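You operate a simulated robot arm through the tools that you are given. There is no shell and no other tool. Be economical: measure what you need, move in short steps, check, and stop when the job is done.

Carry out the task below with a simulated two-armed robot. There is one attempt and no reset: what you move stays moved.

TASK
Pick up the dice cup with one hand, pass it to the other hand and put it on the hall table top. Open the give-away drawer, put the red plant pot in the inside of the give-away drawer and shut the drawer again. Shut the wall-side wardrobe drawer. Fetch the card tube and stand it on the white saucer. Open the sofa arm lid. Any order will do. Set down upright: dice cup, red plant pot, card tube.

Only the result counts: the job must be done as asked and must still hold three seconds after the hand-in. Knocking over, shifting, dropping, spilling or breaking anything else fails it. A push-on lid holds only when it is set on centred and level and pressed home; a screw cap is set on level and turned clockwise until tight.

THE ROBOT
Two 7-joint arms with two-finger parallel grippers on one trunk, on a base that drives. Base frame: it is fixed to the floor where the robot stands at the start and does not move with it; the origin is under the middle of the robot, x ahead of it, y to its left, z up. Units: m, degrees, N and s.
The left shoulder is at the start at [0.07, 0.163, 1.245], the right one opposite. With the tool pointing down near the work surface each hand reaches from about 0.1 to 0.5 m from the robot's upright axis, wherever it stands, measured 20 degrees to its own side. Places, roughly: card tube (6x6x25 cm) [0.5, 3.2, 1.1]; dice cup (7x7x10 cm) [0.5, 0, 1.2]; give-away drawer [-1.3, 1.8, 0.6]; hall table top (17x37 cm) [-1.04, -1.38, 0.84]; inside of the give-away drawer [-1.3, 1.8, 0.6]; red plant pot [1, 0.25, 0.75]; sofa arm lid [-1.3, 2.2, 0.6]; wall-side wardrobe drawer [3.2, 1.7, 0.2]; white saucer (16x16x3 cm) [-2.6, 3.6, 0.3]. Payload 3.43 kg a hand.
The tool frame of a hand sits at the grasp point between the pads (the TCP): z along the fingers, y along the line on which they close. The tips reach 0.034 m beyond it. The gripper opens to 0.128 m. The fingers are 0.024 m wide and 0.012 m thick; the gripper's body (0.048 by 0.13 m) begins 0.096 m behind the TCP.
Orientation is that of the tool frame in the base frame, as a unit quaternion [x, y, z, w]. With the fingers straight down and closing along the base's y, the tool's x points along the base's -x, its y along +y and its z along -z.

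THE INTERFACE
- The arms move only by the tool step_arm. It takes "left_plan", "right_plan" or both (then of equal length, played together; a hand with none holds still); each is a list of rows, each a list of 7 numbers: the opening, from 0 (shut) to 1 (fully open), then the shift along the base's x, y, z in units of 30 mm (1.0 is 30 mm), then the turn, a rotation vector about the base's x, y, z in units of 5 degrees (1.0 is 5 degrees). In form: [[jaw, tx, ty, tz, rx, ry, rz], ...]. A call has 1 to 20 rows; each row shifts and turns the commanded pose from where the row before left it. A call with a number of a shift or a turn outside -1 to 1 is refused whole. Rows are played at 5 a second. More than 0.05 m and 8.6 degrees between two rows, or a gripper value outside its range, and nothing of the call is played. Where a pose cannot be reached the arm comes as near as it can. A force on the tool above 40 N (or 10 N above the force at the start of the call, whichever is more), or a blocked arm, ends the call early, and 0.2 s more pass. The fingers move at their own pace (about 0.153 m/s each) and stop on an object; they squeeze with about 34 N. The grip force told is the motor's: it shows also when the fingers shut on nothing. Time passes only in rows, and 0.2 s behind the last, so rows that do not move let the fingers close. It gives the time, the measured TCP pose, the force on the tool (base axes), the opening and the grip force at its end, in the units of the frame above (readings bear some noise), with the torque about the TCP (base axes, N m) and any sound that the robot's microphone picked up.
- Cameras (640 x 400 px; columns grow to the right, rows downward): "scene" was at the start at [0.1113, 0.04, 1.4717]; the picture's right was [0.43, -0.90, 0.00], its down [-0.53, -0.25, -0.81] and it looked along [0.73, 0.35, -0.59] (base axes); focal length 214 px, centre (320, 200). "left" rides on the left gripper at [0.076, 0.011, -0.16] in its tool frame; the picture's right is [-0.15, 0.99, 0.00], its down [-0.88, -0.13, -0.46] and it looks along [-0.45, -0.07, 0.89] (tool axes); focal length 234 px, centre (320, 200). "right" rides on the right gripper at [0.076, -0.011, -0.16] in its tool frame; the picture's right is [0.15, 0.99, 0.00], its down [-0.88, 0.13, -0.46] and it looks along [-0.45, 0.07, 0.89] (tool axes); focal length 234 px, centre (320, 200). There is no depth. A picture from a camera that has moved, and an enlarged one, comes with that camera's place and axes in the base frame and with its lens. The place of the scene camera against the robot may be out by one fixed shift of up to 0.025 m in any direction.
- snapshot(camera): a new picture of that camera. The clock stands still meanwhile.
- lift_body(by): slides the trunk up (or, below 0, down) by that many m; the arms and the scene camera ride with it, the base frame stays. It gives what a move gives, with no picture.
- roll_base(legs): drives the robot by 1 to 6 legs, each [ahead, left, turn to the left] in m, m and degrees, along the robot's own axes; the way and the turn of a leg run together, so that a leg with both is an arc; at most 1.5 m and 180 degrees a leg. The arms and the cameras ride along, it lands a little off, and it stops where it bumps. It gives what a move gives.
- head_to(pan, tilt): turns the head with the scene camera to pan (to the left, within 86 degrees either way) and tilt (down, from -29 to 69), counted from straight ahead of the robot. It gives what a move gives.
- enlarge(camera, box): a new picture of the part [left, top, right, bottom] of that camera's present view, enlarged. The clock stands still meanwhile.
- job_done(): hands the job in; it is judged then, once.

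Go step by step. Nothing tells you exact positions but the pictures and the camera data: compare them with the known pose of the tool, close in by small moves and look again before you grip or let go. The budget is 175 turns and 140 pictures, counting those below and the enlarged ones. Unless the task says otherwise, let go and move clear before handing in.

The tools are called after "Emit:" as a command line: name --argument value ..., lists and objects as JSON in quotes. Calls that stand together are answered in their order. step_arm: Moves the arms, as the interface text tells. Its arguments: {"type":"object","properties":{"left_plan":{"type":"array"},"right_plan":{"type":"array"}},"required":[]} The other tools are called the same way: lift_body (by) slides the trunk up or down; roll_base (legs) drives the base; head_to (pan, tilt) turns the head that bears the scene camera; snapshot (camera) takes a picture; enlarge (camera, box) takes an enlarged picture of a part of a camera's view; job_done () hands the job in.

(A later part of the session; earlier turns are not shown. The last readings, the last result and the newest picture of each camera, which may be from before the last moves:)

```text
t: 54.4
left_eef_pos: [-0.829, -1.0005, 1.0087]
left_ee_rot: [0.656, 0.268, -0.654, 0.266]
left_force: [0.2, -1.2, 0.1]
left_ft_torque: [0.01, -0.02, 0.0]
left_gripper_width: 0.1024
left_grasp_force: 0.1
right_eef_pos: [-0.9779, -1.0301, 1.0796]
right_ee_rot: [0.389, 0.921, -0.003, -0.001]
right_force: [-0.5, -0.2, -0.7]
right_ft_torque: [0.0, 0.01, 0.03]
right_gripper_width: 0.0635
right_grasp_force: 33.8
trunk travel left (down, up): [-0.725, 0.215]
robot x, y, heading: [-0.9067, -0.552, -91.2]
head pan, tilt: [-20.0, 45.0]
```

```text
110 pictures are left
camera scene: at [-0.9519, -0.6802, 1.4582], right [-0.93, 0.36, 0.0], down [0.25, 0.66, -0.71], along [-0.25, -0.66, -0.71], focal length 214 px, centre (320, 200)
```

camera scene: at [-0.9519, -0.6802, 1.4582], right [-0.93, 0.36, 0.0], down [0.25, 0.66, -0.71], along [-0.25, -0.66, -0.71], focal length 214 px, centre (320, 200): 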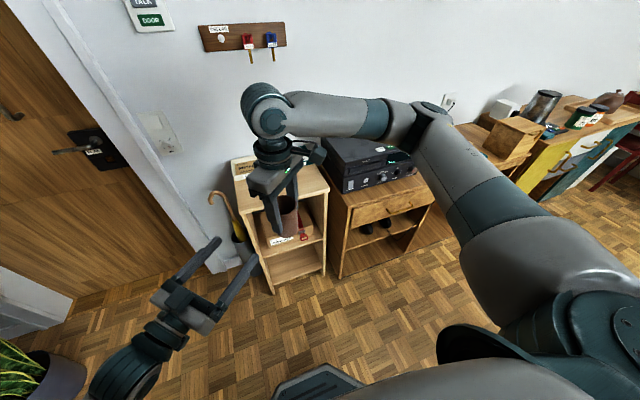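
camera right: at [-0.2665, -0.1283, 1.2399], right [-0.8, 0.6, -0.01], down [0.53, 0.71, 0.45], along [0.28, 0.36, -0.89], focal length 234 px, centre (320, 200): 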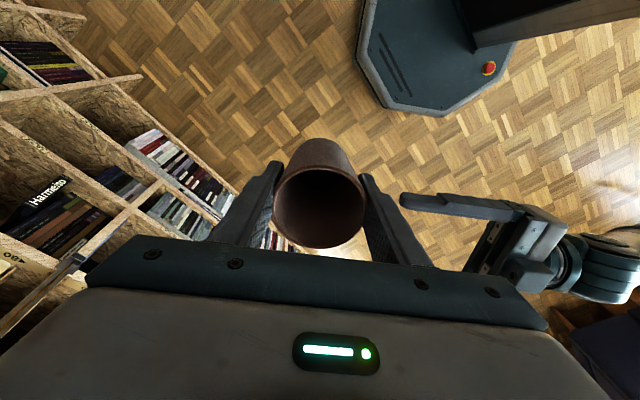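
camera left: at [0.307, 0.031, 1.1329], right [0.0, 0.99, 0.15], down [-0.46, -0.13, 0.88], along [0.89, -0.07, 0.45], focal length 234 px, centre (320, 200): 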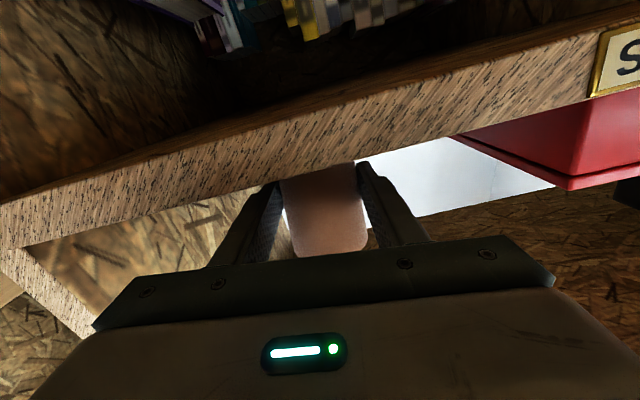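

Emit:
enlarge --camera "scene" --box '[210, 120, 370, 240]'

Emit:
snapshot --camera "right"

```text
3.33 times, centred on (290, 180) of scene
camera zoom: at [-0.9519, -0.6802, 1.4582], right [-0.93, 0.36, 0.0], down [0.25, 0.66, -0.71], along [-0.25, -0.66, -0.71], focal length 715 px, centre (420, 267)
```

zoom: 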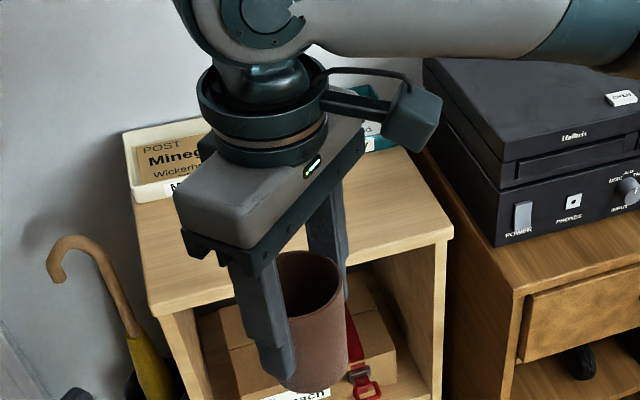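

```text
108 pictures are left
camera right: at [-1.0389, -0.9824, 1.2398], right [0.61, 0.79, -0.01], down [0.71, -0.54, 0.46], along [0.36, -0.28, -0.89], focal length 234 px, centre (320, 200)
```

right: 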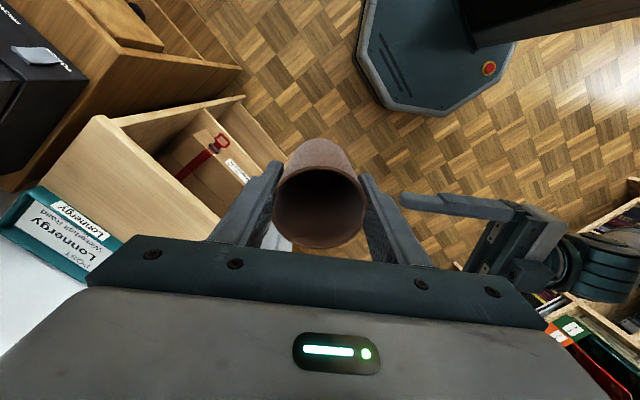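

The front strip of the table top (x -1.23…-0.87, y -1.30…-1.47) is free. I raise the left hand, drive 0.3 m ahead and bring the cup over the table.

Emit:
step_arm --left_plan '[[0.8, 0, 0, 0.8, 0, 0, 0], [0.8, 0, 0, 0.8, 0, 0, 0], [0.8, 0, 0, 0.8, 0, 0, 0], [0.8, 0, 0, 0.8, 0, 0, 0], [0.8, 0, 0, 0.8, 0, 0, 0], [0.8, 0, 0, 0.8, 0, 0, 0]]'

Emit:
roll_base --legs '[[0.3, -0.05, 1]]'

Emit:
snapshot --camera "scene"

Emit:
snapshot --camera "right"

```text
t: 55.8
left_eef_pos: [-0.8262, -1.0718, 1.0963]
left_ee_rot: [0.655, 0.268, -0.654, 0.266]
left_force: [-0.2, -0.3, -0.4]
left_ft_torque: [-0.04, -0.02, 0.01]
left_gripper_width: 0.1022
left_grasp_force: 0.1
left hand out of reach, approached as far as the arm can: row 1, 2, 3, 4, 5, 6
right_eef_pos: [-0.978, -1.0295, 1.0795]
right_ee_rot: [0.39, 0.921, -0.003, -0.001]
right_force: [0.1, 0.9, 0.1]
right_ft_torque: [0.0, -0.01, 0.01]
right_gripper_width: 0.0634
right_grasp_force: 33.9
trunk travel left (down, up): [-0.725, 0.215]
robot x, y, heading: [-0.9059, -0.5537, -90.8]
head pan, tilt: [-20.0, 45.0]
```

```text
t: 57.9
left_eef_pos: [-0.87, -1.3704, 1.0963]
left_ee_rot: [0.653, 0.274, -0.652, 0.271]
left_force: [0.0, 0.6, -0.1]
left_ft_torque: [0.01, 0.0, 0.01]
left_gripper_width: 0.1024
left_grasp_force: 0.0
right_eef_pos: [-1.0244, -1.3322, 1.0801]
right_ee_rot: [0.38, 0.925, -0.002, -0.001]
right_force: [-0.1, 0.3, -0.4]
right_ft_torque: [0.02, -0.02, 0.04]
right_gripper_width: 0.0633
right_grasp_force: 33.6
trunk travel left (down, up): [-0.725, 0.215]
robot x, y, heading: [-0.9613, -0.8569, -89.9]
head pan, tilt: [-20.0, 45.0]
```

```text
107 pictures are left
camera scene: at [-1.0035, -0.982, 1.4582], right [-0.94, 0.34, 0.0], down [0.24, 0.66, -0.71], along [-0.24, -0.66, -0.71], focal length 214 px, centre (320, 200)
```

scene: 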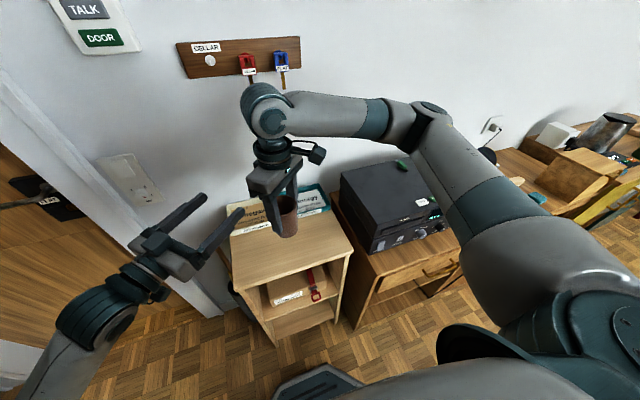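

```text
106 pictures are left
camera right: at [-1.0847, -1.2861, 1.2397], right [0.59, 0.81, -0.01], down [0.72, -0.52, 0.46], along [0.36, -0.27, -0.89], focal length 234 px, centre (320, 200)
```

right: 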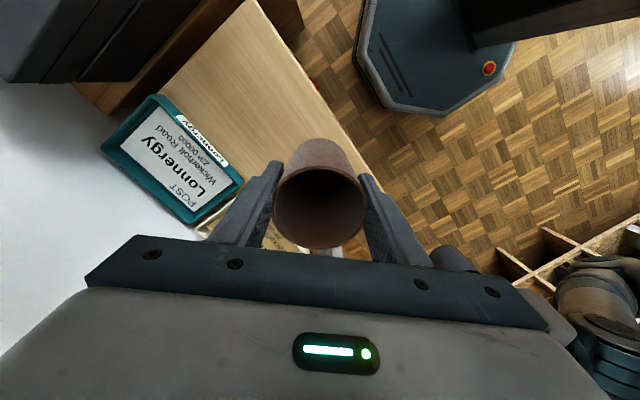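

Emit:
step_arm --right_plan '[[0, -0.45, -0.85, 0, 0, 0, 0], [0, -0.4, -0.85, 0, 0, 0, 0], [0, 0, 0, -0.7, 0, 0, 0], [0, 0, 0, -0.7, 0, 0, 0], [0, 0, 0, -0.7, 0, 0, 0], [0, 0, 0, -0.7, 0, 0, 0], [0, 0, 0, -0.7, 0, 0, 0], [0, 0, 0, -0.7, 0, 0, 0], [0, 0, 0, 0, 0, 0, 0]]'

Emit:
snapshot --camera "right"

Emit:
enlarge --camera "scene" --box '[210, 140, 370, 260]'

```text
t: 59.9
left_eef_pos: [-0.8706, -1.3714, 1.098]
left_ee_rot: [0.653, 0.274, -0.652, 0.273]
left_force: [-0.6, 0.3, 0.4]
left_ft_torque: [0.01, -0.01, 0.0]
left_gripper_width: 0.1022
left_grasp_force: 0.0
right_eef_pos: [-1.0463, -1.3836, 0.9528]
right_ee_rot: [0.38, 0.925, -0.003, -0.001]
right_force: [-0.4, 0.1, -1.0]
right_ft_torque: [-0.01, -0.03, 0.02]
right_gripper_width: 0.0632
right_grasp_force: 34.0
trunk travel left (down, up): [-0.725, 0.215]
robot x, y, heading: [-0.9586, -0.858, -89.9]
head pan, tilt: [-20.0, 45.0]
```

```text
105 pictures are left
camera right: at [-1.1091, -1.3385, 1.1131], right [0.59, 0.81, -0.01], down [0.72, -0.52, 0.46], along [0.36, -0.27, -0.89], focal length 234 px, centre (320, 200)
```

right: 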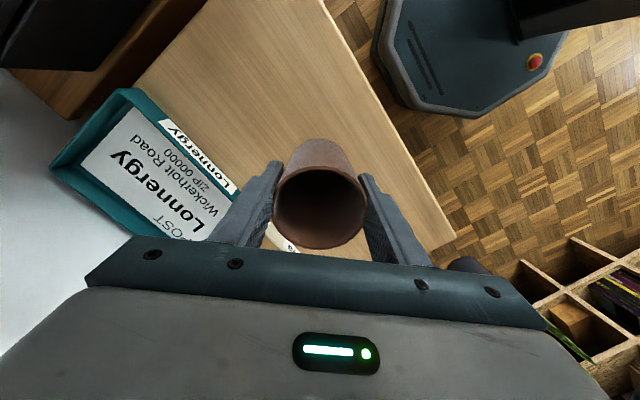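

```text
3.33 times, centred on (290, 200) of scene
camera zoom: at [-1.0035, -0.9818, 1.4582], right [-0.94, 0.34, 0.0], down [0.24, 0.66, -0.71], along [-0.24, -0.66, -0.71], focal length 715 px, centre (420, 200)
```

zoom: 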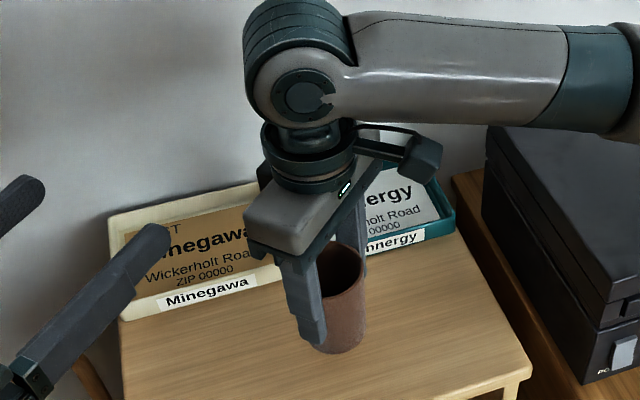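

Emit:
step_arm --right_plan '[[0, 0, 0, -0.15, 0, 0, 0], [0, 0, 0, -0.15, 0, 0, 0], [0, 0, 0, -0.15, 0, 0, 0], [0, 0, 0, -0.15, 0, 0, 0], [0, 0, 0, -0.1, 0, 0, 0], [0, 0, 0, -0.1, 0, 0, 0], [0, 0, 0, 0, 0, 0, 0]]'

Emit:
enlarge --camera "scene" --box '[250, 170, 330, 250]'

```text
t: 61.5
left_eef_pos: [-0.8704, -1.3699, 1.0987]
left_ee_rot: [0.653, 0.274, -0.652, 0.272]
left_force: [0.3, 0.3, -0.6]
left_ft_torque: [0.02, -0.02, -0.02]
left_gripper_width: 0.1025
left_grasp_force: 0.0
right_eef_pos: [-1.0495, -1.3827, 0.9304]
right_ee_rot: [0.381, 0.925, -0.002, 0.0]
right_force: [0.4, 0.0, -0.5]
right_ft_torque: [0.01, 0.01, 0.0]
right_gripper_width: 0.0632
right_grasp_force: 33.7
trunk travel left (down, up): [-0.725, 0.215]
robot x, y, heading: [-0.9523, -0.8592, -90.2]
head pan, tilt: [-20.0, 45.0]
```

```text
5.00 times, centred on (290, 210) of scene
camera zoom: at [-1.0035, -0.982, 1.4582], right [-0.94, 0.34, 0.0], down [0.24, 0.66, -0.71], along [-0.24, -0.66, -0.71], focal length 1072 px, centre (470, 150)
```

zoom: 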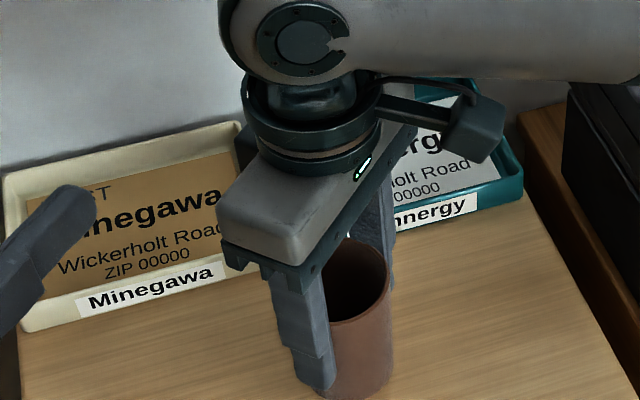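

Not yet in contact; I keep lowering in 2–3 mm steps.

Emit:
step_arm --right_plan '[[0, 0, 0, -0.08, 0, 0, 0], [0, 0, 0, -0.08, 0, 0, 0], [0, 0, 0, -0.08, 0, 0, 0], [0, 0, 0, 0, 0, 0, 0]]'

Emit:
step_arm --right_plan '[[0, 0, 0, -0.06, 0, 0, 0], [0, 0, 0, -0.06, 0, 0, 0], [0, 0, 0, 0, 0, 0, 0]]'

Emit:
enlarge --camera "scene" --box '[250, 190, 330, 270]'

```text
t: 62.5
left_eef_pos: [-0.8705, -1.37, 1.0986]
left_ee_rot: [0.652, 0.274, -0.652, 0.273]
left_force: [-0.5, 0.0, 0.4]
left_ft_torque: [0.04, -0.01, 0.02]
left_gripper_width: 0.1025
left_grasp_force: 0.2
right_eef_pos: [-1.049, -1.3825, 0.9223]
right_ee_rot: [0.38, 0.925, -0.003, -0.001]
right_force: [-0.7, 0.2, 2.5]
right_ft_torque: [-0.09, 0.0, -0.02]
right_gripper_width: 0.0635
right_grasp_force: 33.7
trunk travel left (down, up): [-0.725, 0.215]
robot x, y, heading: [-0.9588, -0.8558, -90.2]
head pan, tilt: [-20.0, 45.0]
```

```text
t: 63.2
left_eef_pos: [-0.871, -1.3697, 1.099]
left_ee_rot: [0.653, 0.273, -0.652, 0.273]
left_force: [0.6, 0.4, -0.4]
left_ft_torque: [0.0, -0.03, -0.01]
left_gripper_width: 0.1024
left_grasp_force: 0.2
right_eef_pos: [-1.0496, -1.3828, 0.9222]
right_ee_rot: [0.381, 0.924, -0.005, 0.0]
right_force: [-5.9, -2.7, 26.3]
right_ft_torque: [-0.19, -0.25, -0.04]
right_gripper_width: 0.0636
right_grasp_force: 33.8
trunk travel left (down, up): [-0.725, 0.215]
robot x, y, heading: [-0.9521, -0.8544, -90.2]
head pan, tilt: [-20.0, 45.0]
```

```text
5.00 times, centred on (290, 230) of scene
camera zoom: at [-1.0042, -0.9796, 1.4586], right [-0.94, 0.34, 0.0], down [0.24, 0.66, -0.71], along [-0.24, -0.67, -0.71], focal length 1072 px, centre (470, 50)
```

zoom: 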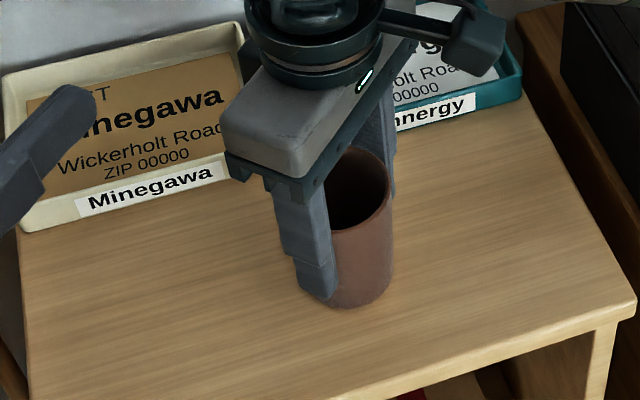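

The cup stands on the table. I relieve the pressure, open and lift clear.

Emit:
step_arm --right_plan '[[0, 0, 0, 0.1, 0, 0, 0], [0.7, 0, 0, 0, 0, 0, 0], [0.7, 0, 0, 0, 0, 0, 0], [0.7, 0, 0, 0, 0, 0, 0], [0.7, 0, 0, 0.5, 0, 0, 0], [0.7, 0, 0, 0.8, 0, 0, 0], [0.7, 0, 0, 0.8, 0, 0, 0], [0.7, 0, 0, 0.8, 0, 0, 0], [0.7, 0, 0, 0.8, 0, 0, 0], [0.7, 0, 0, 0.8, 0, 0, 0], [0.7, 0, 0, 0.8, 0, 0, 0]]'

Emit:
snapshot --camera "scene"

```text
t: 65.7
left_eef_pos: [-0.8698, -1.3697, 1.0971]
left_ee_rot: [0.653, 0.273, -0.652, 0.272]
left_force: [-0.5, -0.3, 0.0]
left_ft_torque: [0.0, 0.0, 0.0]
left_gripper_width: 0.1022
left_grasp_force: 0.0
right_eef_pos: [-1.0488, -1.3825, 1.0821]
right_ee_rot: [0.379, 0.925, -0.003, -0.002]
right_force: [-0.2, -0.1, 0.0]
right_ft_torque: [-0.01, 0.02, -0.03]
right_gripper_width: 0.0895
right_grasp_force: 0.0
trunk travel left (down, up): [-0.725, 0.215]
robot x, y, heading: [-0.959, -0.8516, -90.1]
head pan, tilt: [-20.0, 45.0]
```

```text
101 pictures are left
camera scene: at [-1.0034, -0.9815, 1.4582], right [-0.94, 0.34, 0.0], down [0.24, 0.66, -0.71], along [-0.24, -0.66, -0.71], focal length 214 px, centre (320, 200)
```

scene: 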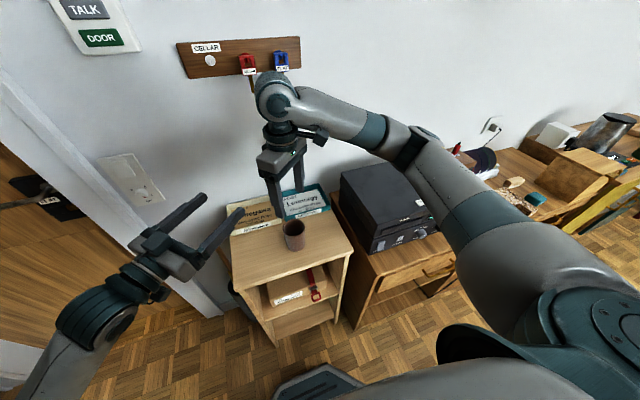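

The dice cup stands on the hall table. I back off, turn round and look towards the give-away table and sofa.

Emit:
roll_base --legs '[[-0.65, 0, 0], [0, 0, 180]]'

Emit:
head_to --pan 15 --tilt 20

Emit:
snapshot --camera "scene"

Emit:
head_to --pan -60 --tilt 20

Emit:
snapshot --camera "scene"

```text
t: 76.4
left_eef_pos: [-1.0042, 0.3039, 1.0955]
left_ee_rot: [-0.248, 0.662, 0.247, 0.662]
left_force: [0.5, 0.3, 0.0]
left_ft_torque: [0.01, 0.06, 0.0]
left_gripper_width: 0.1023
left_grasp_force: 0.1
right_eef_pos: [-0.8237, 0.3023, 1.0835]
right_ee_rot: [0.909, -0.417, 0.002, -0.003]
right_force: [0.5, -0.6, 0.6]
right_ft_torque: [-0.01, 0.01, 0.0]
right_gripper_width: 0.0897
right_grasp_force: 0.1
trunk travel left (down, up): [-0.725, 0.215]
robot x, y, heading: [-0.9559, -0.2167, 85.5]
head pan, tilt: [-20.0, 45.0]
```

```text
t: 77.4
left_eef_pos: [-1.0024, 0.3042, 1.0969]
left_ee_rot: [-0.248, 0.663, 0.246, 0.662]
left_force: [-0.4, 0.5, -0.4]
left_ft_torque: [0.0, 0.02, -0.01]
left_gripper_width: 0.1024
left_grasp_force: 0.2
right_eef_pos: [-0.8237, 0.303, 1.0821]
right_ee_rot: [0.909, -0.416, 0.002, -0.004]
right_force: [-1.1, 0.0, 0.0]
right_ft_torque: [0.01, 0.01, 0.01]
right_gripper_width: 0.0896
right_grasp_force: 0.1
trunk travel left (down, up): [-0.725, 0.215]
robot x, y, heading: [-0.9547, -0.2139, 85.4]
head pan, tilt: [15.0, 20.0]
```

```text
100 pictures are left
camera scene: at [-0.9859, -0.071, 1.4968], right [0.98, 0.18, 0.0], down [0.06, -0.34, -0.94], along [-0.17, 0.92, -0.34], focal length 214 px, centre (320, 200)
```

scene: 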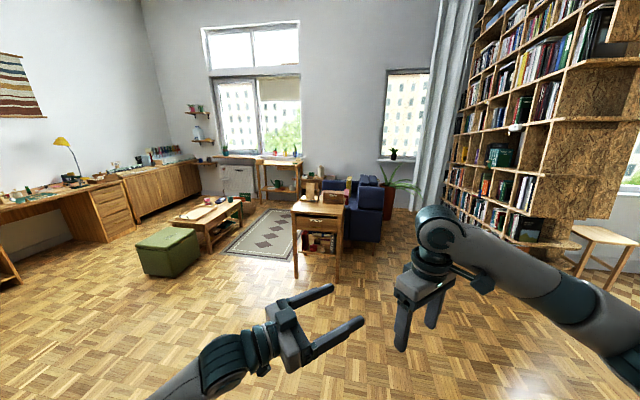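

```text
t: 78.9
left_eef_pos: [-1.0025, 0.3045, 1.0973]
left_ee_rot: [-0.249, 0.663, 0.247, 0.662]
left_force: [0.2, -0.5, -0.8]
left_ft_torque: [0.01, -0.01, 0.03]
left_gripper_width: 0.1025
left_grasp_force: 0.1
right_eef_pos: [-0.8231, 0.3036, 1.0815]
right_ee_rot: [0.909, -0.416, 0.001, -0.003]
right_force: [0.6, 0.2, -0.1]
right_ft_torque: [-0.01, -0.02, -0.04]
right_gripper_width: 0.0896
right_grasp_force: 0.1
trunk travel left (down, up): [-0.725, 0.215]
robot x, y, heading: [-0.952, -0.2163, 85.6]
head pan, tilt: [-60.0, 20.0]
```

```text
99 pictures are left
camera scene: at [-0.8849, -0.1224, 1.4969], right [0.43, -0.9, 0.0], down [-0.31, -0.15, -0.94], along [0.85, 0.41, -0.34], focal length 214 px, centre (320, 200)
```

scene: 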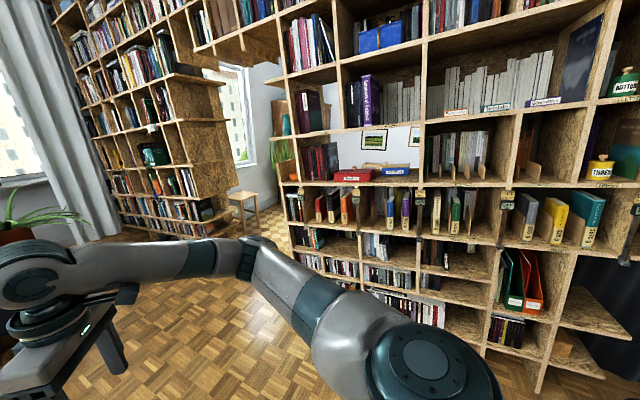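

The give-away table stands ahead, its drawer facing me, with the sofa behind it. I drive closer and look.

Emit:
roll_base --legs '[[0, 0, 4.5], [0.85, 0.1, 0]]'

Emit:
head_to --pan 15 --tilt 35

Emit:
snapshot --camera "scene"

```text
t: 83.9
left_eef_pos: [-1.1369, 1.139, 1.0974]
left_ee_rot: [-0.272, 0.654, 0.269, 0.653]
left_force: [0.8, 0.3, -0.6]
left_ft_torque: [0.01, 0.0, -0.02]
left_gripper_width: 0.1024
left_grasp_force: 0.0
right_eef_pos: [-0.9568, 1.1497, 1.083]
right_ee_rot: [0.923, -0.385, 0.001, -0.003]
right_force: [0.2, -0.1, -0.4]
right_ft_torque: [0.02, 0.01, 0.03]
right_gripper_width: 0.0897
right_grasp_force: 0.1
trunk travel left (down, up): [-0.725, 0.215]
robot x, y, heading: [-1.0535, 0.6213, 89.5]
head pan, tilt: [-60.0, 20.0]
```

```text
t: 85.3
left_eef_pos: [-1.1385, 1.1374, 1.0964]
left_ee_rot: [-0.271, 0.654, 0.269, 0.653]
left_force: [0.5, -0.2, 0.6]
left_ft_torque: [0.0, 0.0, 0.0]
left_gripper_width: 0.1025
left_grasp_force: 0.0
right_eef_pos: [-0.9582, 1.1487, 1.081]
right_ee_rot: [0.923, -0.384, 0.001, -0.003]
right_force: [0.6, 0.4, -1.1]
right_ft_torque: [-0.01, -0.02, 0.0]
right_gripper_width: 0.0894
right_grasp_force: 0.1
trunk travel left (down, up): [-0.725, 0.215]
robot x, y, heading: [-1.0517, 0.6246, 89.4]
head pan, tilt: [15.0, 35.0]
```

```text
98 pictures are left
camera scene: at [-1.0928, 0.7612, 1.473], right [0.97, 0.25, 0.0], down [0.14, -0.56, -0.82], along [-0.2, 0.79, -0.57], focal length 214 px, centre (320, 200)
```

scene: 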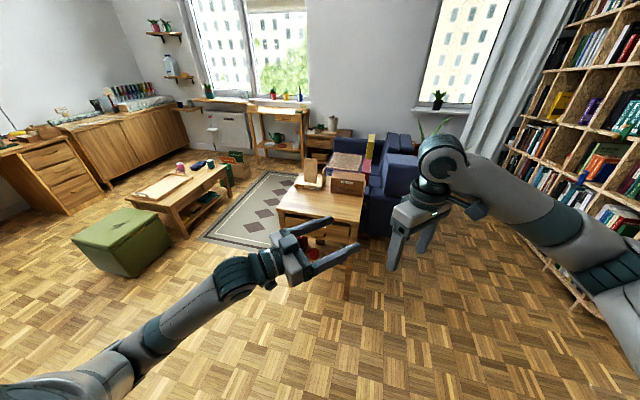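

Emit:
enlarge --camera "scene" --box '[260, 120, 440, 240]'

Emit:
snapshot --camera "left"

```text
3.33 times, centred on (350, 180) of scene
camera zoom: at [-1.0928, 0.7612, 1.473], right [0.97, 0.25, 0.0], down [0.14, -0.56, -0.82], along [-0.2, 0.79, -0.57], focal length 715 px, centre (220, 267)
```

zoom: 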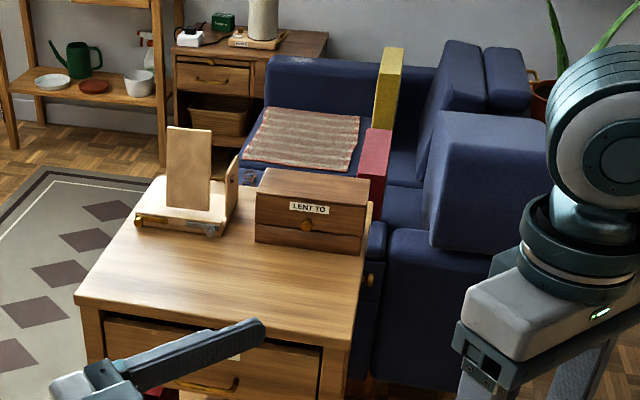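

```text
96 pictures are left
camera left: at [-1.2577, 1.0318, 1.0218], right [-0.7, 0.7, 0.14], down [-0.23, -0.41, 0.88], along [0.68, 0.58, 0.45], focal length 234 px, centre (320, 200)
```

left: 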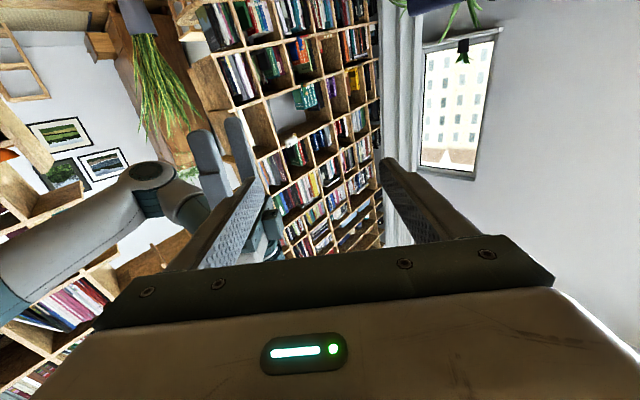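

I move the left hand aside to see the drawer front and the sofa arm.

Emit:
step_arm --left_plan '[[0.8, -0.8, 0, 0, 0, 0, 0.8], [0.8, -0.8, 0, 0, 0, 0, 0.8], [0.8, -0.8, 0, 0, 0, 0, 0.8], [0.8, -0.8, 0, 0, 0, 0, 0.8], [0.8, -0.8, 0, 0, 0, 0, 0.8], [0.8, -0.8, 0, 0, 0, 0, 0.8], [0.8, -0.8, 0, 0, 0, 0, 0.8], [0.8, -0.8, 0, 0, 0, 0, 0.8], [0.8, -0.8, 0, 0, 0, 0, 0.8], [0.8, -0.8, 0, 0, 0, 0, 0.8]]' --right_plan '[[0.7, 0.5, 0, 0, 0, 0, 0], [0.7, 0.5, 0, 0, 0, 0, 0], [0.7, 0.5, 0, 0, 0, 0, 0], [0.7, 0.5, 0, 0, 0, 0, 0], [0.7, 0.5, 0, 0, 0, 0, 0], [0.7, 0.5, 0, 0, 0, 0, 0], [0.7, 0.5, 0, 0, 0, 0, 0], [0.7, 0.5, 0, 0, 0, 0, 0], [0.7, 0, 0, 0, 0, 0, 0], [0.7, 0, 0, 0, 0, 0, 0]]'

Emit:
enlarge --camera "scene" --box '[240, 120, 450, 330]'

```text
t: 87.5
left_eef_pos: [-1.3848, 1.1705, 1.0784]
left_ee_rot: [-0.478, 0.521, 0.478, 0.521]
left_force: [0.9, 0.1, 0.0]
left_ft_torque: [0.0, 0.01, 0.05]
left_gripper_width: 0.1025
left_grasp_force: 0.1
left hand out of reach, approached as far as the arm can: row 1, 2, 3, 4, 5, 7
right_eef_pos: [-0.8382, 1.1498, 1.081]
right_ee_rot: [0.923, -0.384, 0.001, -0.003]
right_force: [-0.2, 0.1, 0.1]
right_ft_torque: [-0.01, -0.03, 0.01]
right_gripper_width: 0.0898
right_grasp_force: 0.2
trunk travel left (down, up): [-0.725, 0.215]
robot x, y, heading: [-1.053, 0.6255, 89.7]
head pan, tilt: [15.0, 35.0]
```

```text
1.90 times, centred on (345, 225) of scene
camera zoom: at [-1.0927, 0.761, 1.473], right [0.97, 0.25, 0.0], down [0.14, -0.56, -0.82], along [-0.21, 0.79, -0.57], focal length 408 px, centre (272, 152)
```

zoom: 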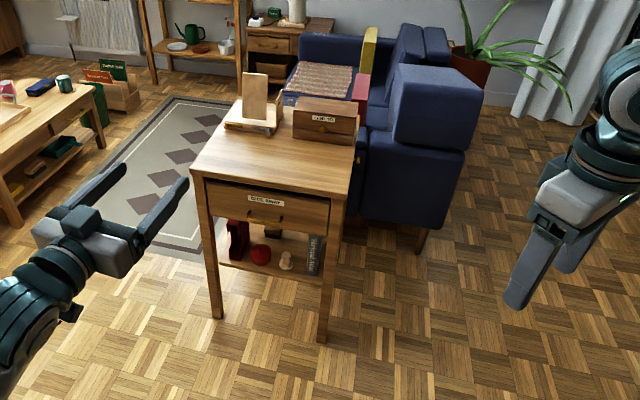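

The table drawer is labelled GIVE-AWAY. I zoom on its handle.

Emit:
enlarge --camera "scene" --box '[325, 205, 425, 255]'

Emit:
enlarge --camera "scene" --box '[360, 170, 440, 220]'

```text
6.40 times, centred on (375, 230) of scene
camera zoom: at [-1.0927, 0.761, 1.473], right [0.97, 0.25, 0.0], down [0.14, -0.56, -0.82], along [-0.21, 0.79, -0.57], focal length 1373 px, centre (-32, 8)
```

zoom: 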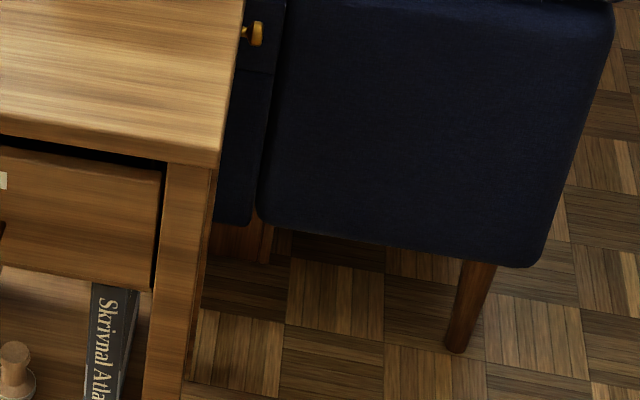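

```text
8.00 times, centred on (400, 195) of scene
camera zoom: at [-1.0927, 0.761, 1.473], right [0.97, 0.25, 0.0], down [0.14, -0.56, -0.82], along [-0.21, 0.79, -0.57], focal length 1716 px, centre (-320, 240)
```

zoom: 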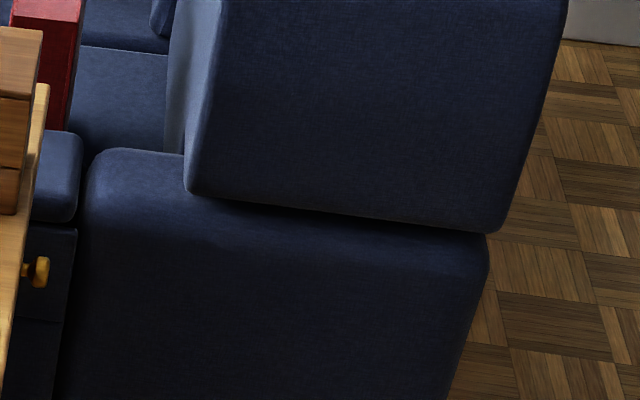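

Emit:
enlarge --camera "scene" --box '[276, 207, 356, 257]'

```text
8.00 times, centred on (316, 232) of scene
camera zoom: at [-1.0927, 0.761, 1.473], right [0.97, 0.25, 0.0], down [0.14, -0.56, -0.82], along [-0.21, 0.79, -0.57], focal length 1716 px, centre (352, -56)
```

zoom: 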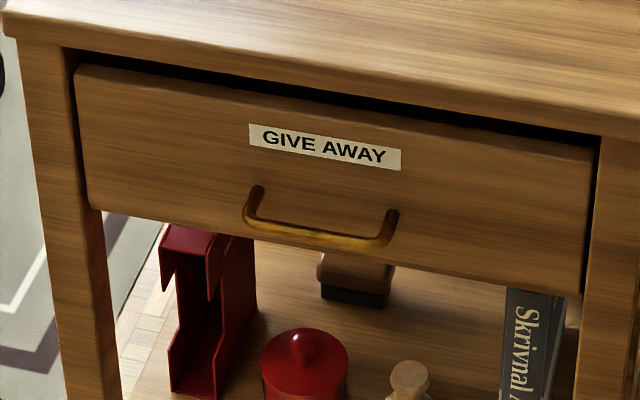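

The handle is a horizontal bow at about [-1.355, 1.645, 0.56]. I lower the trunk and roll the left hand so its fingers close vertically.

Emit:
lift_body --by -0.45

Emit:
step_arm --left_plan '[[0.8, 0, 0, 0, 0, 1, 0.25], [0.8, 0, 0, 0, 0, 1, 0.25], [0.8, 0, 0, 0, 0, 1, 0.25], [0.8, 0, 0, 0, 0, 1, 0.25], [0.8, 0, 0, 0, 0, 1, 0], [0.8, 0, 0, 0, 0, 1, 0], [0.8, 0, 0, 0, 0, 1, 0], [0.8, 0, 0, 0, 0, 1, 0], [0.8, 0, 0, 0, 0, 1, 0], [0.8, 0, 0, 0, 0, 1, 0], [0.8, 0, 0, 0, 0, 1, 0], [0.8, 0, 0, 0, 0, 1, 0], [0.8, 0, 0, 0, 0, 1, 0], [0.8, 0, 0, 0, 0, 1, 0], [0.8, 0, 0, 0, 0, 1, 0], [0.8, 0, 0, 0, 0, 1, 0], [0.8, 0, 0, 0, 0, 1, 0], [0.8, 0, 0, 0, 0, 1, 0], [0.8, 0, 0, 0, 0, 0, 0]]'

Emit:
snapshot --camera "left"

Emit:
snapshot --camera "scene"

```text
refused: -0.45 is not a number from -0.4 to 0.4
```

```text
t: 91.5
left_eef_pos: [-1.3858, 1.1773, 1.0738]
left_ee_rot: [-0.005, 0.707, 0.707, -0.005]
left_force: [-0.1, -0.3, 0.7]
left_ft_torque: [-0.01, -0.01, 0.0]
left_gripper_width: 0.1024
left_grasp_force: 0.0
left hand out of reach, approached as far as the arm can: row 1, 3
right_eef_pos: [-0.838, 1.1497, 1.0818]
right_ee_rot: [0.923, -0.385, 0.002, -0.003]
right_force: [-0.3, 0.0, -0.1]
right_ft_torque: [-0.01, 0.02, 0.03]
right_gripper_width: 0.0896
right_grasp_force: 0.0
trunk travel left (down, up): [-0.725, 0.215]
robot x, y, heading: [-1.0568, 0.6212, 89.4]
head pan, tilt: [15.0, 35.0]
```

```text
91 pictures are left
camera left: at [-1.4592, 1.0153, 1.0848], right [0.15, 0.0, 0.99], down [0.89, -0.44, -0.13], along [0.44, 0.9, -0.07], focal length 234 px, centre (320, 200)
```

left: 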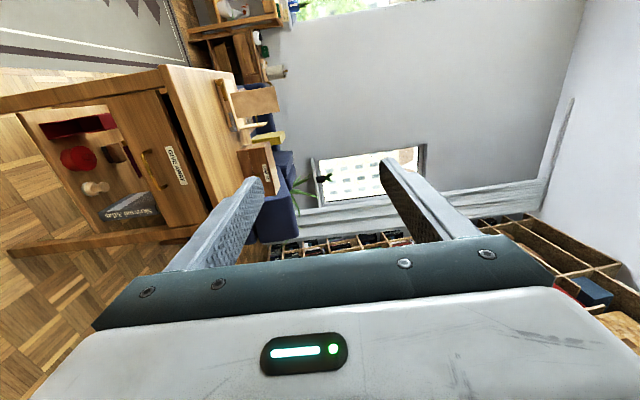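

```text
90 pictures are left
camera scene: at [-1.0929, 0.7612, 1.473], right [0.97, 0.25, 0.0], down [0.14, -0.56, -0.82], along [-0.21, 0.79, -0.57], focal length 214 px, centre (320, 200)
```

scene: 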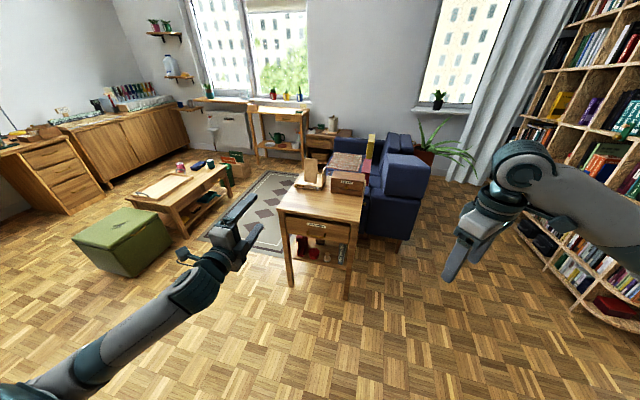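

Handle triangulates to about [-1.34, 1.60, 0.605]. I lower the trunk and drive nearer.

Emit:
lift_body --by -0.4

Emit:
roll_base --legs '[[0.22, -0.04, 0.5]]'

Emit:
snapshot --camera "left"

Emit:
snapshot --camera "scene"

```text
t: 95.4
left_eef_pos: [-1.3863, 1.1772, 0.6745]
left_ee_rot: [-0.006, 0.708, 0.706, -0.005]
left_force: [-0.6, -0.3, 1.0]
left_ft_torque: [0.0, -0.02, 0.01]
left_gripper_width: 0.1025
left_grasp_force: 0.0
right_eef_pos: [-0.8387, 1.1498, 0.6808]
right_ee_rot: [0.923, -0.384, 0.001, -0.003]
right_force: [0.0, 1.0, -0.4]
right_ft_torque: [0.01, -0.03, 0.01]
right_gripper_width: 0.0895
right_grasp_force: 0.0
trunk travel left (down, up): [-0.325, 0.615]
robot x, y, heading: [-1.0509, 0.6257, 89.6]
head pan, tilt: [15.0, 35.0]
```

```text
t: 97.1
left_eef_pos: [-1.3477, 1.3926, 0.6746]
left_ee_rot: [-0.009, 0.707, 0.707, -0.008]
left_force: [0.8, 1.0, -0.1]
left_ft_torque: [0.01, 0.01, 0.01]
left_gripper_width: 0.1025
left_grasp_force: 0.1
right_eef_pos: [-0.8008, 1.3703, 0.68]
right_ee_rot: [0.925, -0.381, 0.001, -0.002]
right_force: [-0.1, 0.1, -0.1]
right_ft_torque: [0.01, 0.0, 0.03]
right_gripper_width: 0.0898
right_grasp_force: 0.1
trunk travel left (down, up): [-0.325, 0.615]
robot x, y, heading: [-1.0159, 0.8413, 89.8]
head pan, tilt: [15.0, 35.0]
```

```text
89 pictures are left
camera left: at [-1.421, 1.2303, 0.6845], right [0.14, 0.0, 0.99], down [0.89, -0.44, -0.13], along [0.43, 0.9, -0.07], focal length 234 px, centre (320, 200)
```

left: 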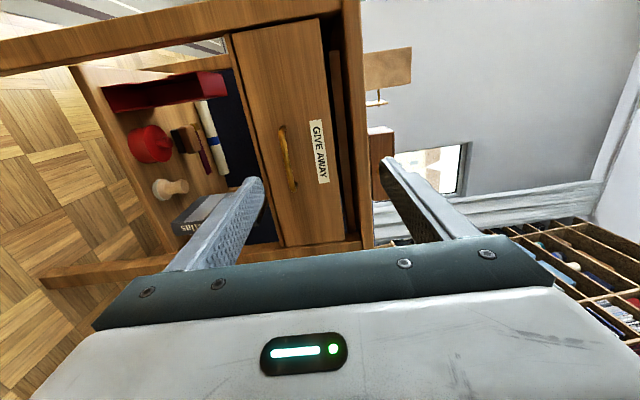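

```text
88 pictures are left
camera scene: at [-1.0527, 0.9793, 1.0729], right [0.97, 0.26, 0.0], down [0.15, -0.55, -0.82], along [-0.21, 0.79, -0.57], focal length 214 px, centre (320, 200)
```

scene: 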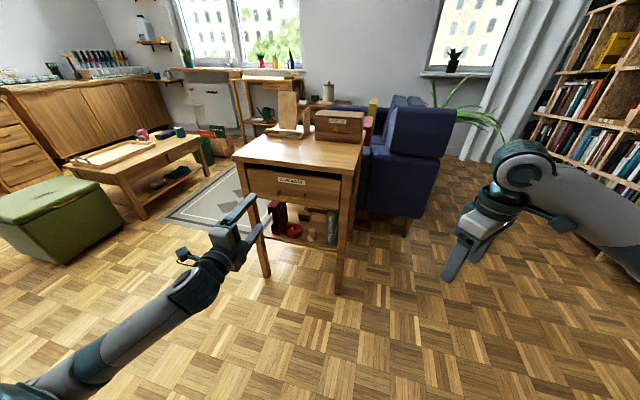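

Refined: bar at about [-1.328, 1.59, 0.612]. I align and approach, then check.

Emit:
step_arm --left_plan '[[0.8, 0.25, 0, -0.7, 0, 0, 0], [0.8, 0.25, 0, -0.7, 0, 0, 0], [0.8, 0, 0, -0.7, 0, 0, 0], [0.8, 0, 0.8, 0, 0, 0, 0], [0.8, 0, 0.8, 0, 0, 0, 0], [0.8, 0, 0.8, 0, 0, 0, 0], [0.8, 0, 0.8, 0, 0, 0, 0], [0.8, 0, 0, 0, 0, 0, 0]]'

Emit:
snapshot --camera "left"

```text
t: 98.9
left_eef_pos: [-1.3331, 1.4876, 0.6103]
left_ee_rot: [-0.009, 0.707, 0.707, -0.008]
left_force: [0.1, 0.2, -0.1]
left_ft_torque: [-0.01, 0.03, 0.0]
left_gripper_width: 0.1026
left_grasp_force: 0.2
right_eef_pos: [-0.8015, 1.3683, 0.6817]
right_ee_rot: [0.925, -0.381, 0.002, -0.003]
right_force: [0.0, 0.8, 0.2]
right_ft_torque: [0.01, 0.0, -0.01]
right_gripper_width: 0.0897
right_grasp_force: 0.0
trunk travel left (down, up): [-0.325, 0.615]
robot x, y, heading: [-1.015, 0.8418, 89.9]
head pan, tilt: [15.0, 35.0]
```

```text
87 pictures are left
camera left: at [-1.4055, 1.326, 0.6216], right [0.14, 0.0, 0.99], down [0.89, -0.44, -0.13], along [0.43, 0.9, -0.07], focal length 234 px, centre (320, 200)
```

left: 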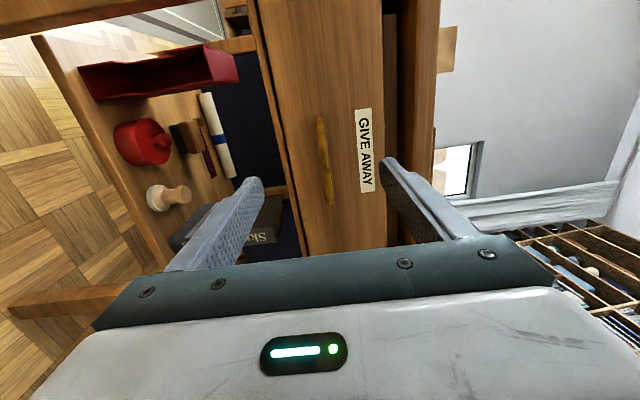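

Emit:
step_arm --left_plan '[[0.8, 0, 0.8, 0.1, 0, 0, 0], [0.8, 0, 0.8, 0, 0, 0, 0], [0.8, 0, 0.8, 0, 0, 0, 0], [0.8, 0, 0.6, 0, 0, 0, 0], [0.8, 0, 0, 0, 0, 0, 0]]'

Emit:
snapshot --camera "left"

```text
t: 100.1
left_eef_pos: [-1.3328, 1.5794, 0.6139]
left_ee_rot: [-0.009, 0.707, 0.707, -0.007]
left_force: [0.2, -1.1, -0.4]
left_ft_torque: [0.01, -0.03, 0.01]
left_gripper_width: 0.1025
left_grasp_force: 0.0
right_eef_pos: [-0.8009, 1.3687, 0.6822]
right_ee_rot: [0.924, -0.381, 0.002, -0.004]
right_force: [-0.7, -0.2, 0.2]
right_ft_torque: [0.0, 0.0, 0.04]
right_gripper_width: 0.0897
right_grasp_force: 0.0
trunk travel left (down, up): [-0.325, 0.615]
robot x, y, heading: [-1.019, 0.8397, 90.0]
head pan, tilt: [15.0, 35.0]
```

```text
86 pictures are left
camera left: at [-1.4052, 1.4172, 0.6248], right [0.14, 0.0, 0.99], down [0.89, -0.44, -0.13], along [0.43, 0.9, -0.07], focal length 234 px, centre (320, 200)
```

left: 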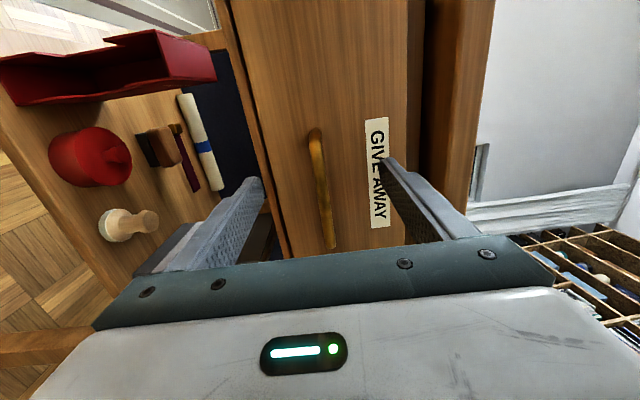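

Emit:
step_arm --left_plan '[[0.8, 0, 0.27, 0, 0, 0, 0], [0.8, 0, 0, 0, 0, 0, 0], [0, 0, 0, 0, 0, 0, 0], [0, 0, 0, 0, 0, 0, 0], [0, 0, 0, 0, 0, 0, 0], [0, 0, 0, 0, 0, 0, 0], [0, 0, 0, 0, 0, 0, 0]]'

Emit:
snapshot --camera "left"

```text
t: 101.7
left_eef_pos: [-1.3343, 1.5866, 0.6148]
left_ee_rot: [-0.008, 0.706, 0.708, -0.008]
left_force: [0.4, 0.6, 6.7]
left_ft_torque: [0.07, 0.11, -0.21]
left_gripper_width: 0.0097
left_grasp_force: 43.8
right_eef_pos: [-0.8002, 1.3685, 0.682]
right_ee_rot: [0.925, -0.38, 0.001, -0.004]
right_force: [0.5, 0.2, 0.5]
right_ft_torque: [0.04, -0.02, 0.0]
right_gripper_width: 0.0896
right_grasp_force: 0.1
trunk travel left (down, up): [-0.325, 0.615]
robot x, y, heading: [-1.0081, 0.8402, 89.8]
head pan, tilt: [15.0, 35.0]
```

```text
85 pictures are left
camera left: at [-1.4053, 1.4248, 0.6259], right [0.14, 0.0, 0.99], down [0.89, -0.43, -0.13], along [0.43, 0.9, -0.06], focal length 234 px, centre (320, 200)
```

left: 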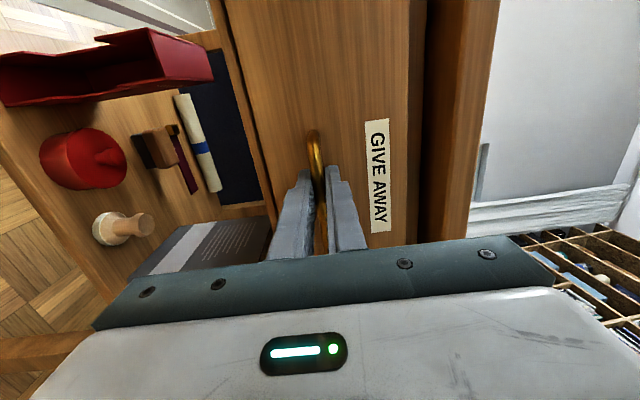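

Gripped. I pull the drawer toward me.

Emit:
step_arm --left_plan '[[0, 0, -0.5, 0, 0, 0, 0], [0, 0, -0.7, 0, 0, 0, 0], [0, 0, -0.7, 0, 0, 0, 0], [0, 0, -0.7, 0, 0, 0, 0], [0, 0, -0.7, 0, 0, 0, 0], [0, 0, -0.7, 0, 0, 0, 0], [0, 0, -0.7, 0, 0, 0, 0], [0, 0, -0.7, 0, 0, 0, 0], [0, 0, -0.7, 0, 0, 0, 0], [0, 0, -0.7, 0, 0, 0, 0], [0, 0, 0, 0, 0, 0, 0]]'

Emit:
snapshot --camera "scene"

```text
t: 104.1
left_eef_pos: [-1.3343, 1.3799, 0.6155]
left_ee_rot: [-0.007, 0.705, 0.709, -0.008]
left_force: [5.7, 0.4, 27.3]
left_ft_torque: [0.22, 0.01, 0.56]
left_gripper_width: 0.0097
left_grasp_force: 43.8
right_eef_pos: [-0.8003, 1.3681, 0.6835]
right_ee_rot: [0.924, -0.381, -0.001, -0.004]
right_force: [-0.1, 0.7, 0.0]
right_ft_torque: [-0.02, 0.02, -0.01]
right_gripper_width: 0.0896
right_grasp_force: 0.0
trunk travel left (down, up): [-0.325, 0.615]
robot x, y, heading: [-1.0144, 0.8414, 89.9]
head pan, tilt: [15.0, 35.0]
```

```text
84 pictures are left
camera scene: at [-1.0512, 0.9767, 1.0735], right [0.97, 0.26, 0.0], down [0.15, -0.55, -0.82], along [-0.21, 0.79, -0.57], focal length 214 px, centre (320, 200)
```

scene: 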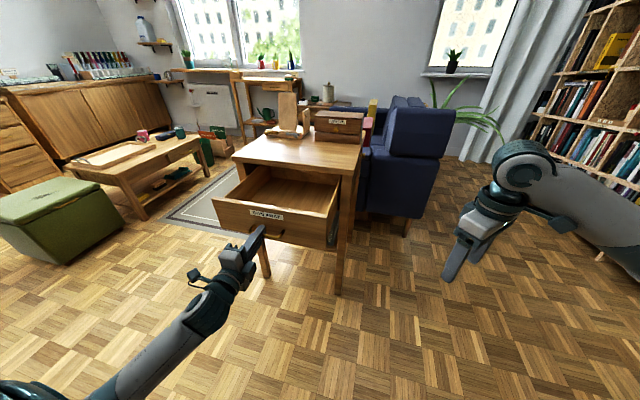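

The drawer is open about 21 cm and empty. I release, back off and get a better view of the sofa arm.

Emit:
step_arm --left_plan '[[0.4, 0, 0, 0, 0, 0, 0], [0.7, 0, 0, 0, 0, 0, 0], [0.7, 0, 0, 0, 0, 0, 0], [0.7, 0, -0.8, 0, 0, 0, 0], [0.7, 0, -0.8, 0, 0, 0, 0], [0.7, 0, -0.8, 0, 0, 0, 0], [0.7, 0, -0.8, 0, 0, 0, 0], [0.7, 0, -0.8, 0, 0, 0, 0]]'

Emit:
roll_base --legs '[[-0.05, -0.4, 0], [0.25, 0, 0]]'

Emit:
lift_body --by 0.4

Emit:
head_to --pan 30 --tilt 35

Emit:
snapshot --camera "scene"

Emit:
enlarge --camera "scene" --box '[230, 120, 390, 240]'

```text
t: 105.9
left_eef_pos: [-1.3446, 1.2834, 0.5784]
left_ee_rot: [-0.009, 0.706, 0.708, -0.007]
left_force: [0.1, -0.3, 0.5]
left_ft_torque: [0.02, 0.04, 0.02]
left_gripper_width: 0.0896
left_grasp_force: 0.1
left hand out of reach, approached as far as the arm can: row 5, 6, 7, 8
right_eef_pos: [-0.8007, 1.3681, 0.6811]
right_ee_rot: [0.924, -0.382, 0.001, -0.003]
right_force: [0.6, 0.2, 0.1]
right_ft_torque: [-0.05, -0.01, 0.02]
right_gripper_width: 0.0897
right_grasp_force: 0.0
trunk travel left (down, up): [-0.325, 0.615]
robot x, y, heading: [-1.0158, 0.8406, 90.2]
head pan, tilt: [15.0, 35.0]
```

```text
t: 109.8
left_eef_pos: [-0.9446, 1.485, 0.578]
left_ee_rot: [-0.006, 0.707, 0.707, -0.005]
left_force: [-0.1, 1.1, -0.2]
left_ft_torque: [-0.01, 0.01, 0.0]
left_gripper_width: 0.0897
left_grasp_force: 0.0
right_eef_pos: [-0.3972, 1.5676, 0.6811]
right_ee_rot: [0.923, -0.384, 0.001, -0.003]
right_force: [-0.4, 0.8, -0.6]
right_ft_torque: [-0.01, 0.01, -0.03]
right_gripper_width: 0.0897
right_grasp_force: 0.2
trunk travel left (down, up): [-0.325, 0.615]
robot x, y, heading: [-0.6156, 1.0432, 89.5]
head pan, tilt: [15.0, 35.0]
```

```text
t: 113.6
left_eef_pos: [-0.9437, 1.4863, 0.9781]
left_ee_rot: [-0.006, 0.706, 0.708, -0.005]
left_force: [-0.4, -0.4, 0.2]
left_ft_torque: [-0.01, 0.0, -0.02]
left_gripper_width: 0.0895
left_grasp_force: 0.0
right_eef_pos: [-0.3982, 1.5672, 1.081]
right_ee_rot: [0.923, -0.385, 0.001, -0.003]
right_force: [0.0, 0.0, 0.3]
right_ft_torque: [-0.03, -0.01, 0.0]
right_gripper_width: 0.0895
right_grasp_force: 0.1
trunk travel left (down, up): [-0.725, 0.215]
robot x, y, heading: [-0.6154, 1.0403, 89.5]
head pan, tilt: [15.0, 35.0]
```

```text
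t: 114.4
left_eef_pos: [-0.9435, 1.4858, 0.9787]
left_ee_rot: [-0.006, 0.707, 0.708, -0.005]
left_force: [0.9, -0.3, -0.8]
left_ft_torque: [-0.05, 0.04, 0.02]
left_gripper_width: 0.0895
left_grasp_force: 0.1
right_eef_pos: [-0.398, 1.5677, 1.082]
right_ee_rot: [0.923, -0.384, 0.001, -0.003]
right_force: [0.0, -0.3, 0.0]
right_ft_torque: [0.0, 0.03, -0.01]
right_gripper_width: 0.0897
right_grasp_force: 0.1
trunk travel left (down, up): [-0.725, 0.215]
robot x, y, heading: [-0.6159, 1.0389, 89.7]
head pan, tilt: [30.0, 35.0]
```

```text
83 pictures are left
camera scene: at [-0.6742, 1.1701, 1.473], right [0.87, 0.49, 0.0], down [0.28, -0.5, -0.82], along [-0.4, 0.71, -0.57], focal length 214 px, centre (320, 200)
```

scene: 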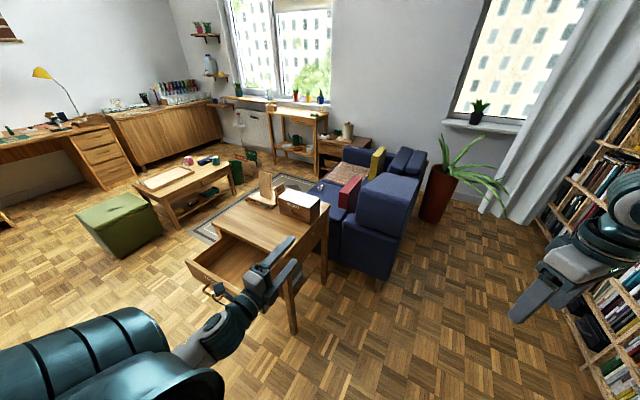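

```text
3.33 times, centred on (310, 180) of scene
camera zoom: at [-0.6742, 1.1701, 1.473], right [0.87, 0.49, 0.0], down [0.28, -0.5, -0.82], along [-0.4, 0.71, -0.57], focal length 715 px, centre (353, 267)
```

zoom: 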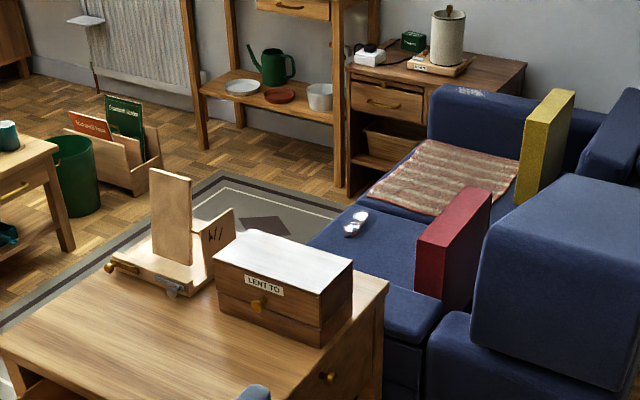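

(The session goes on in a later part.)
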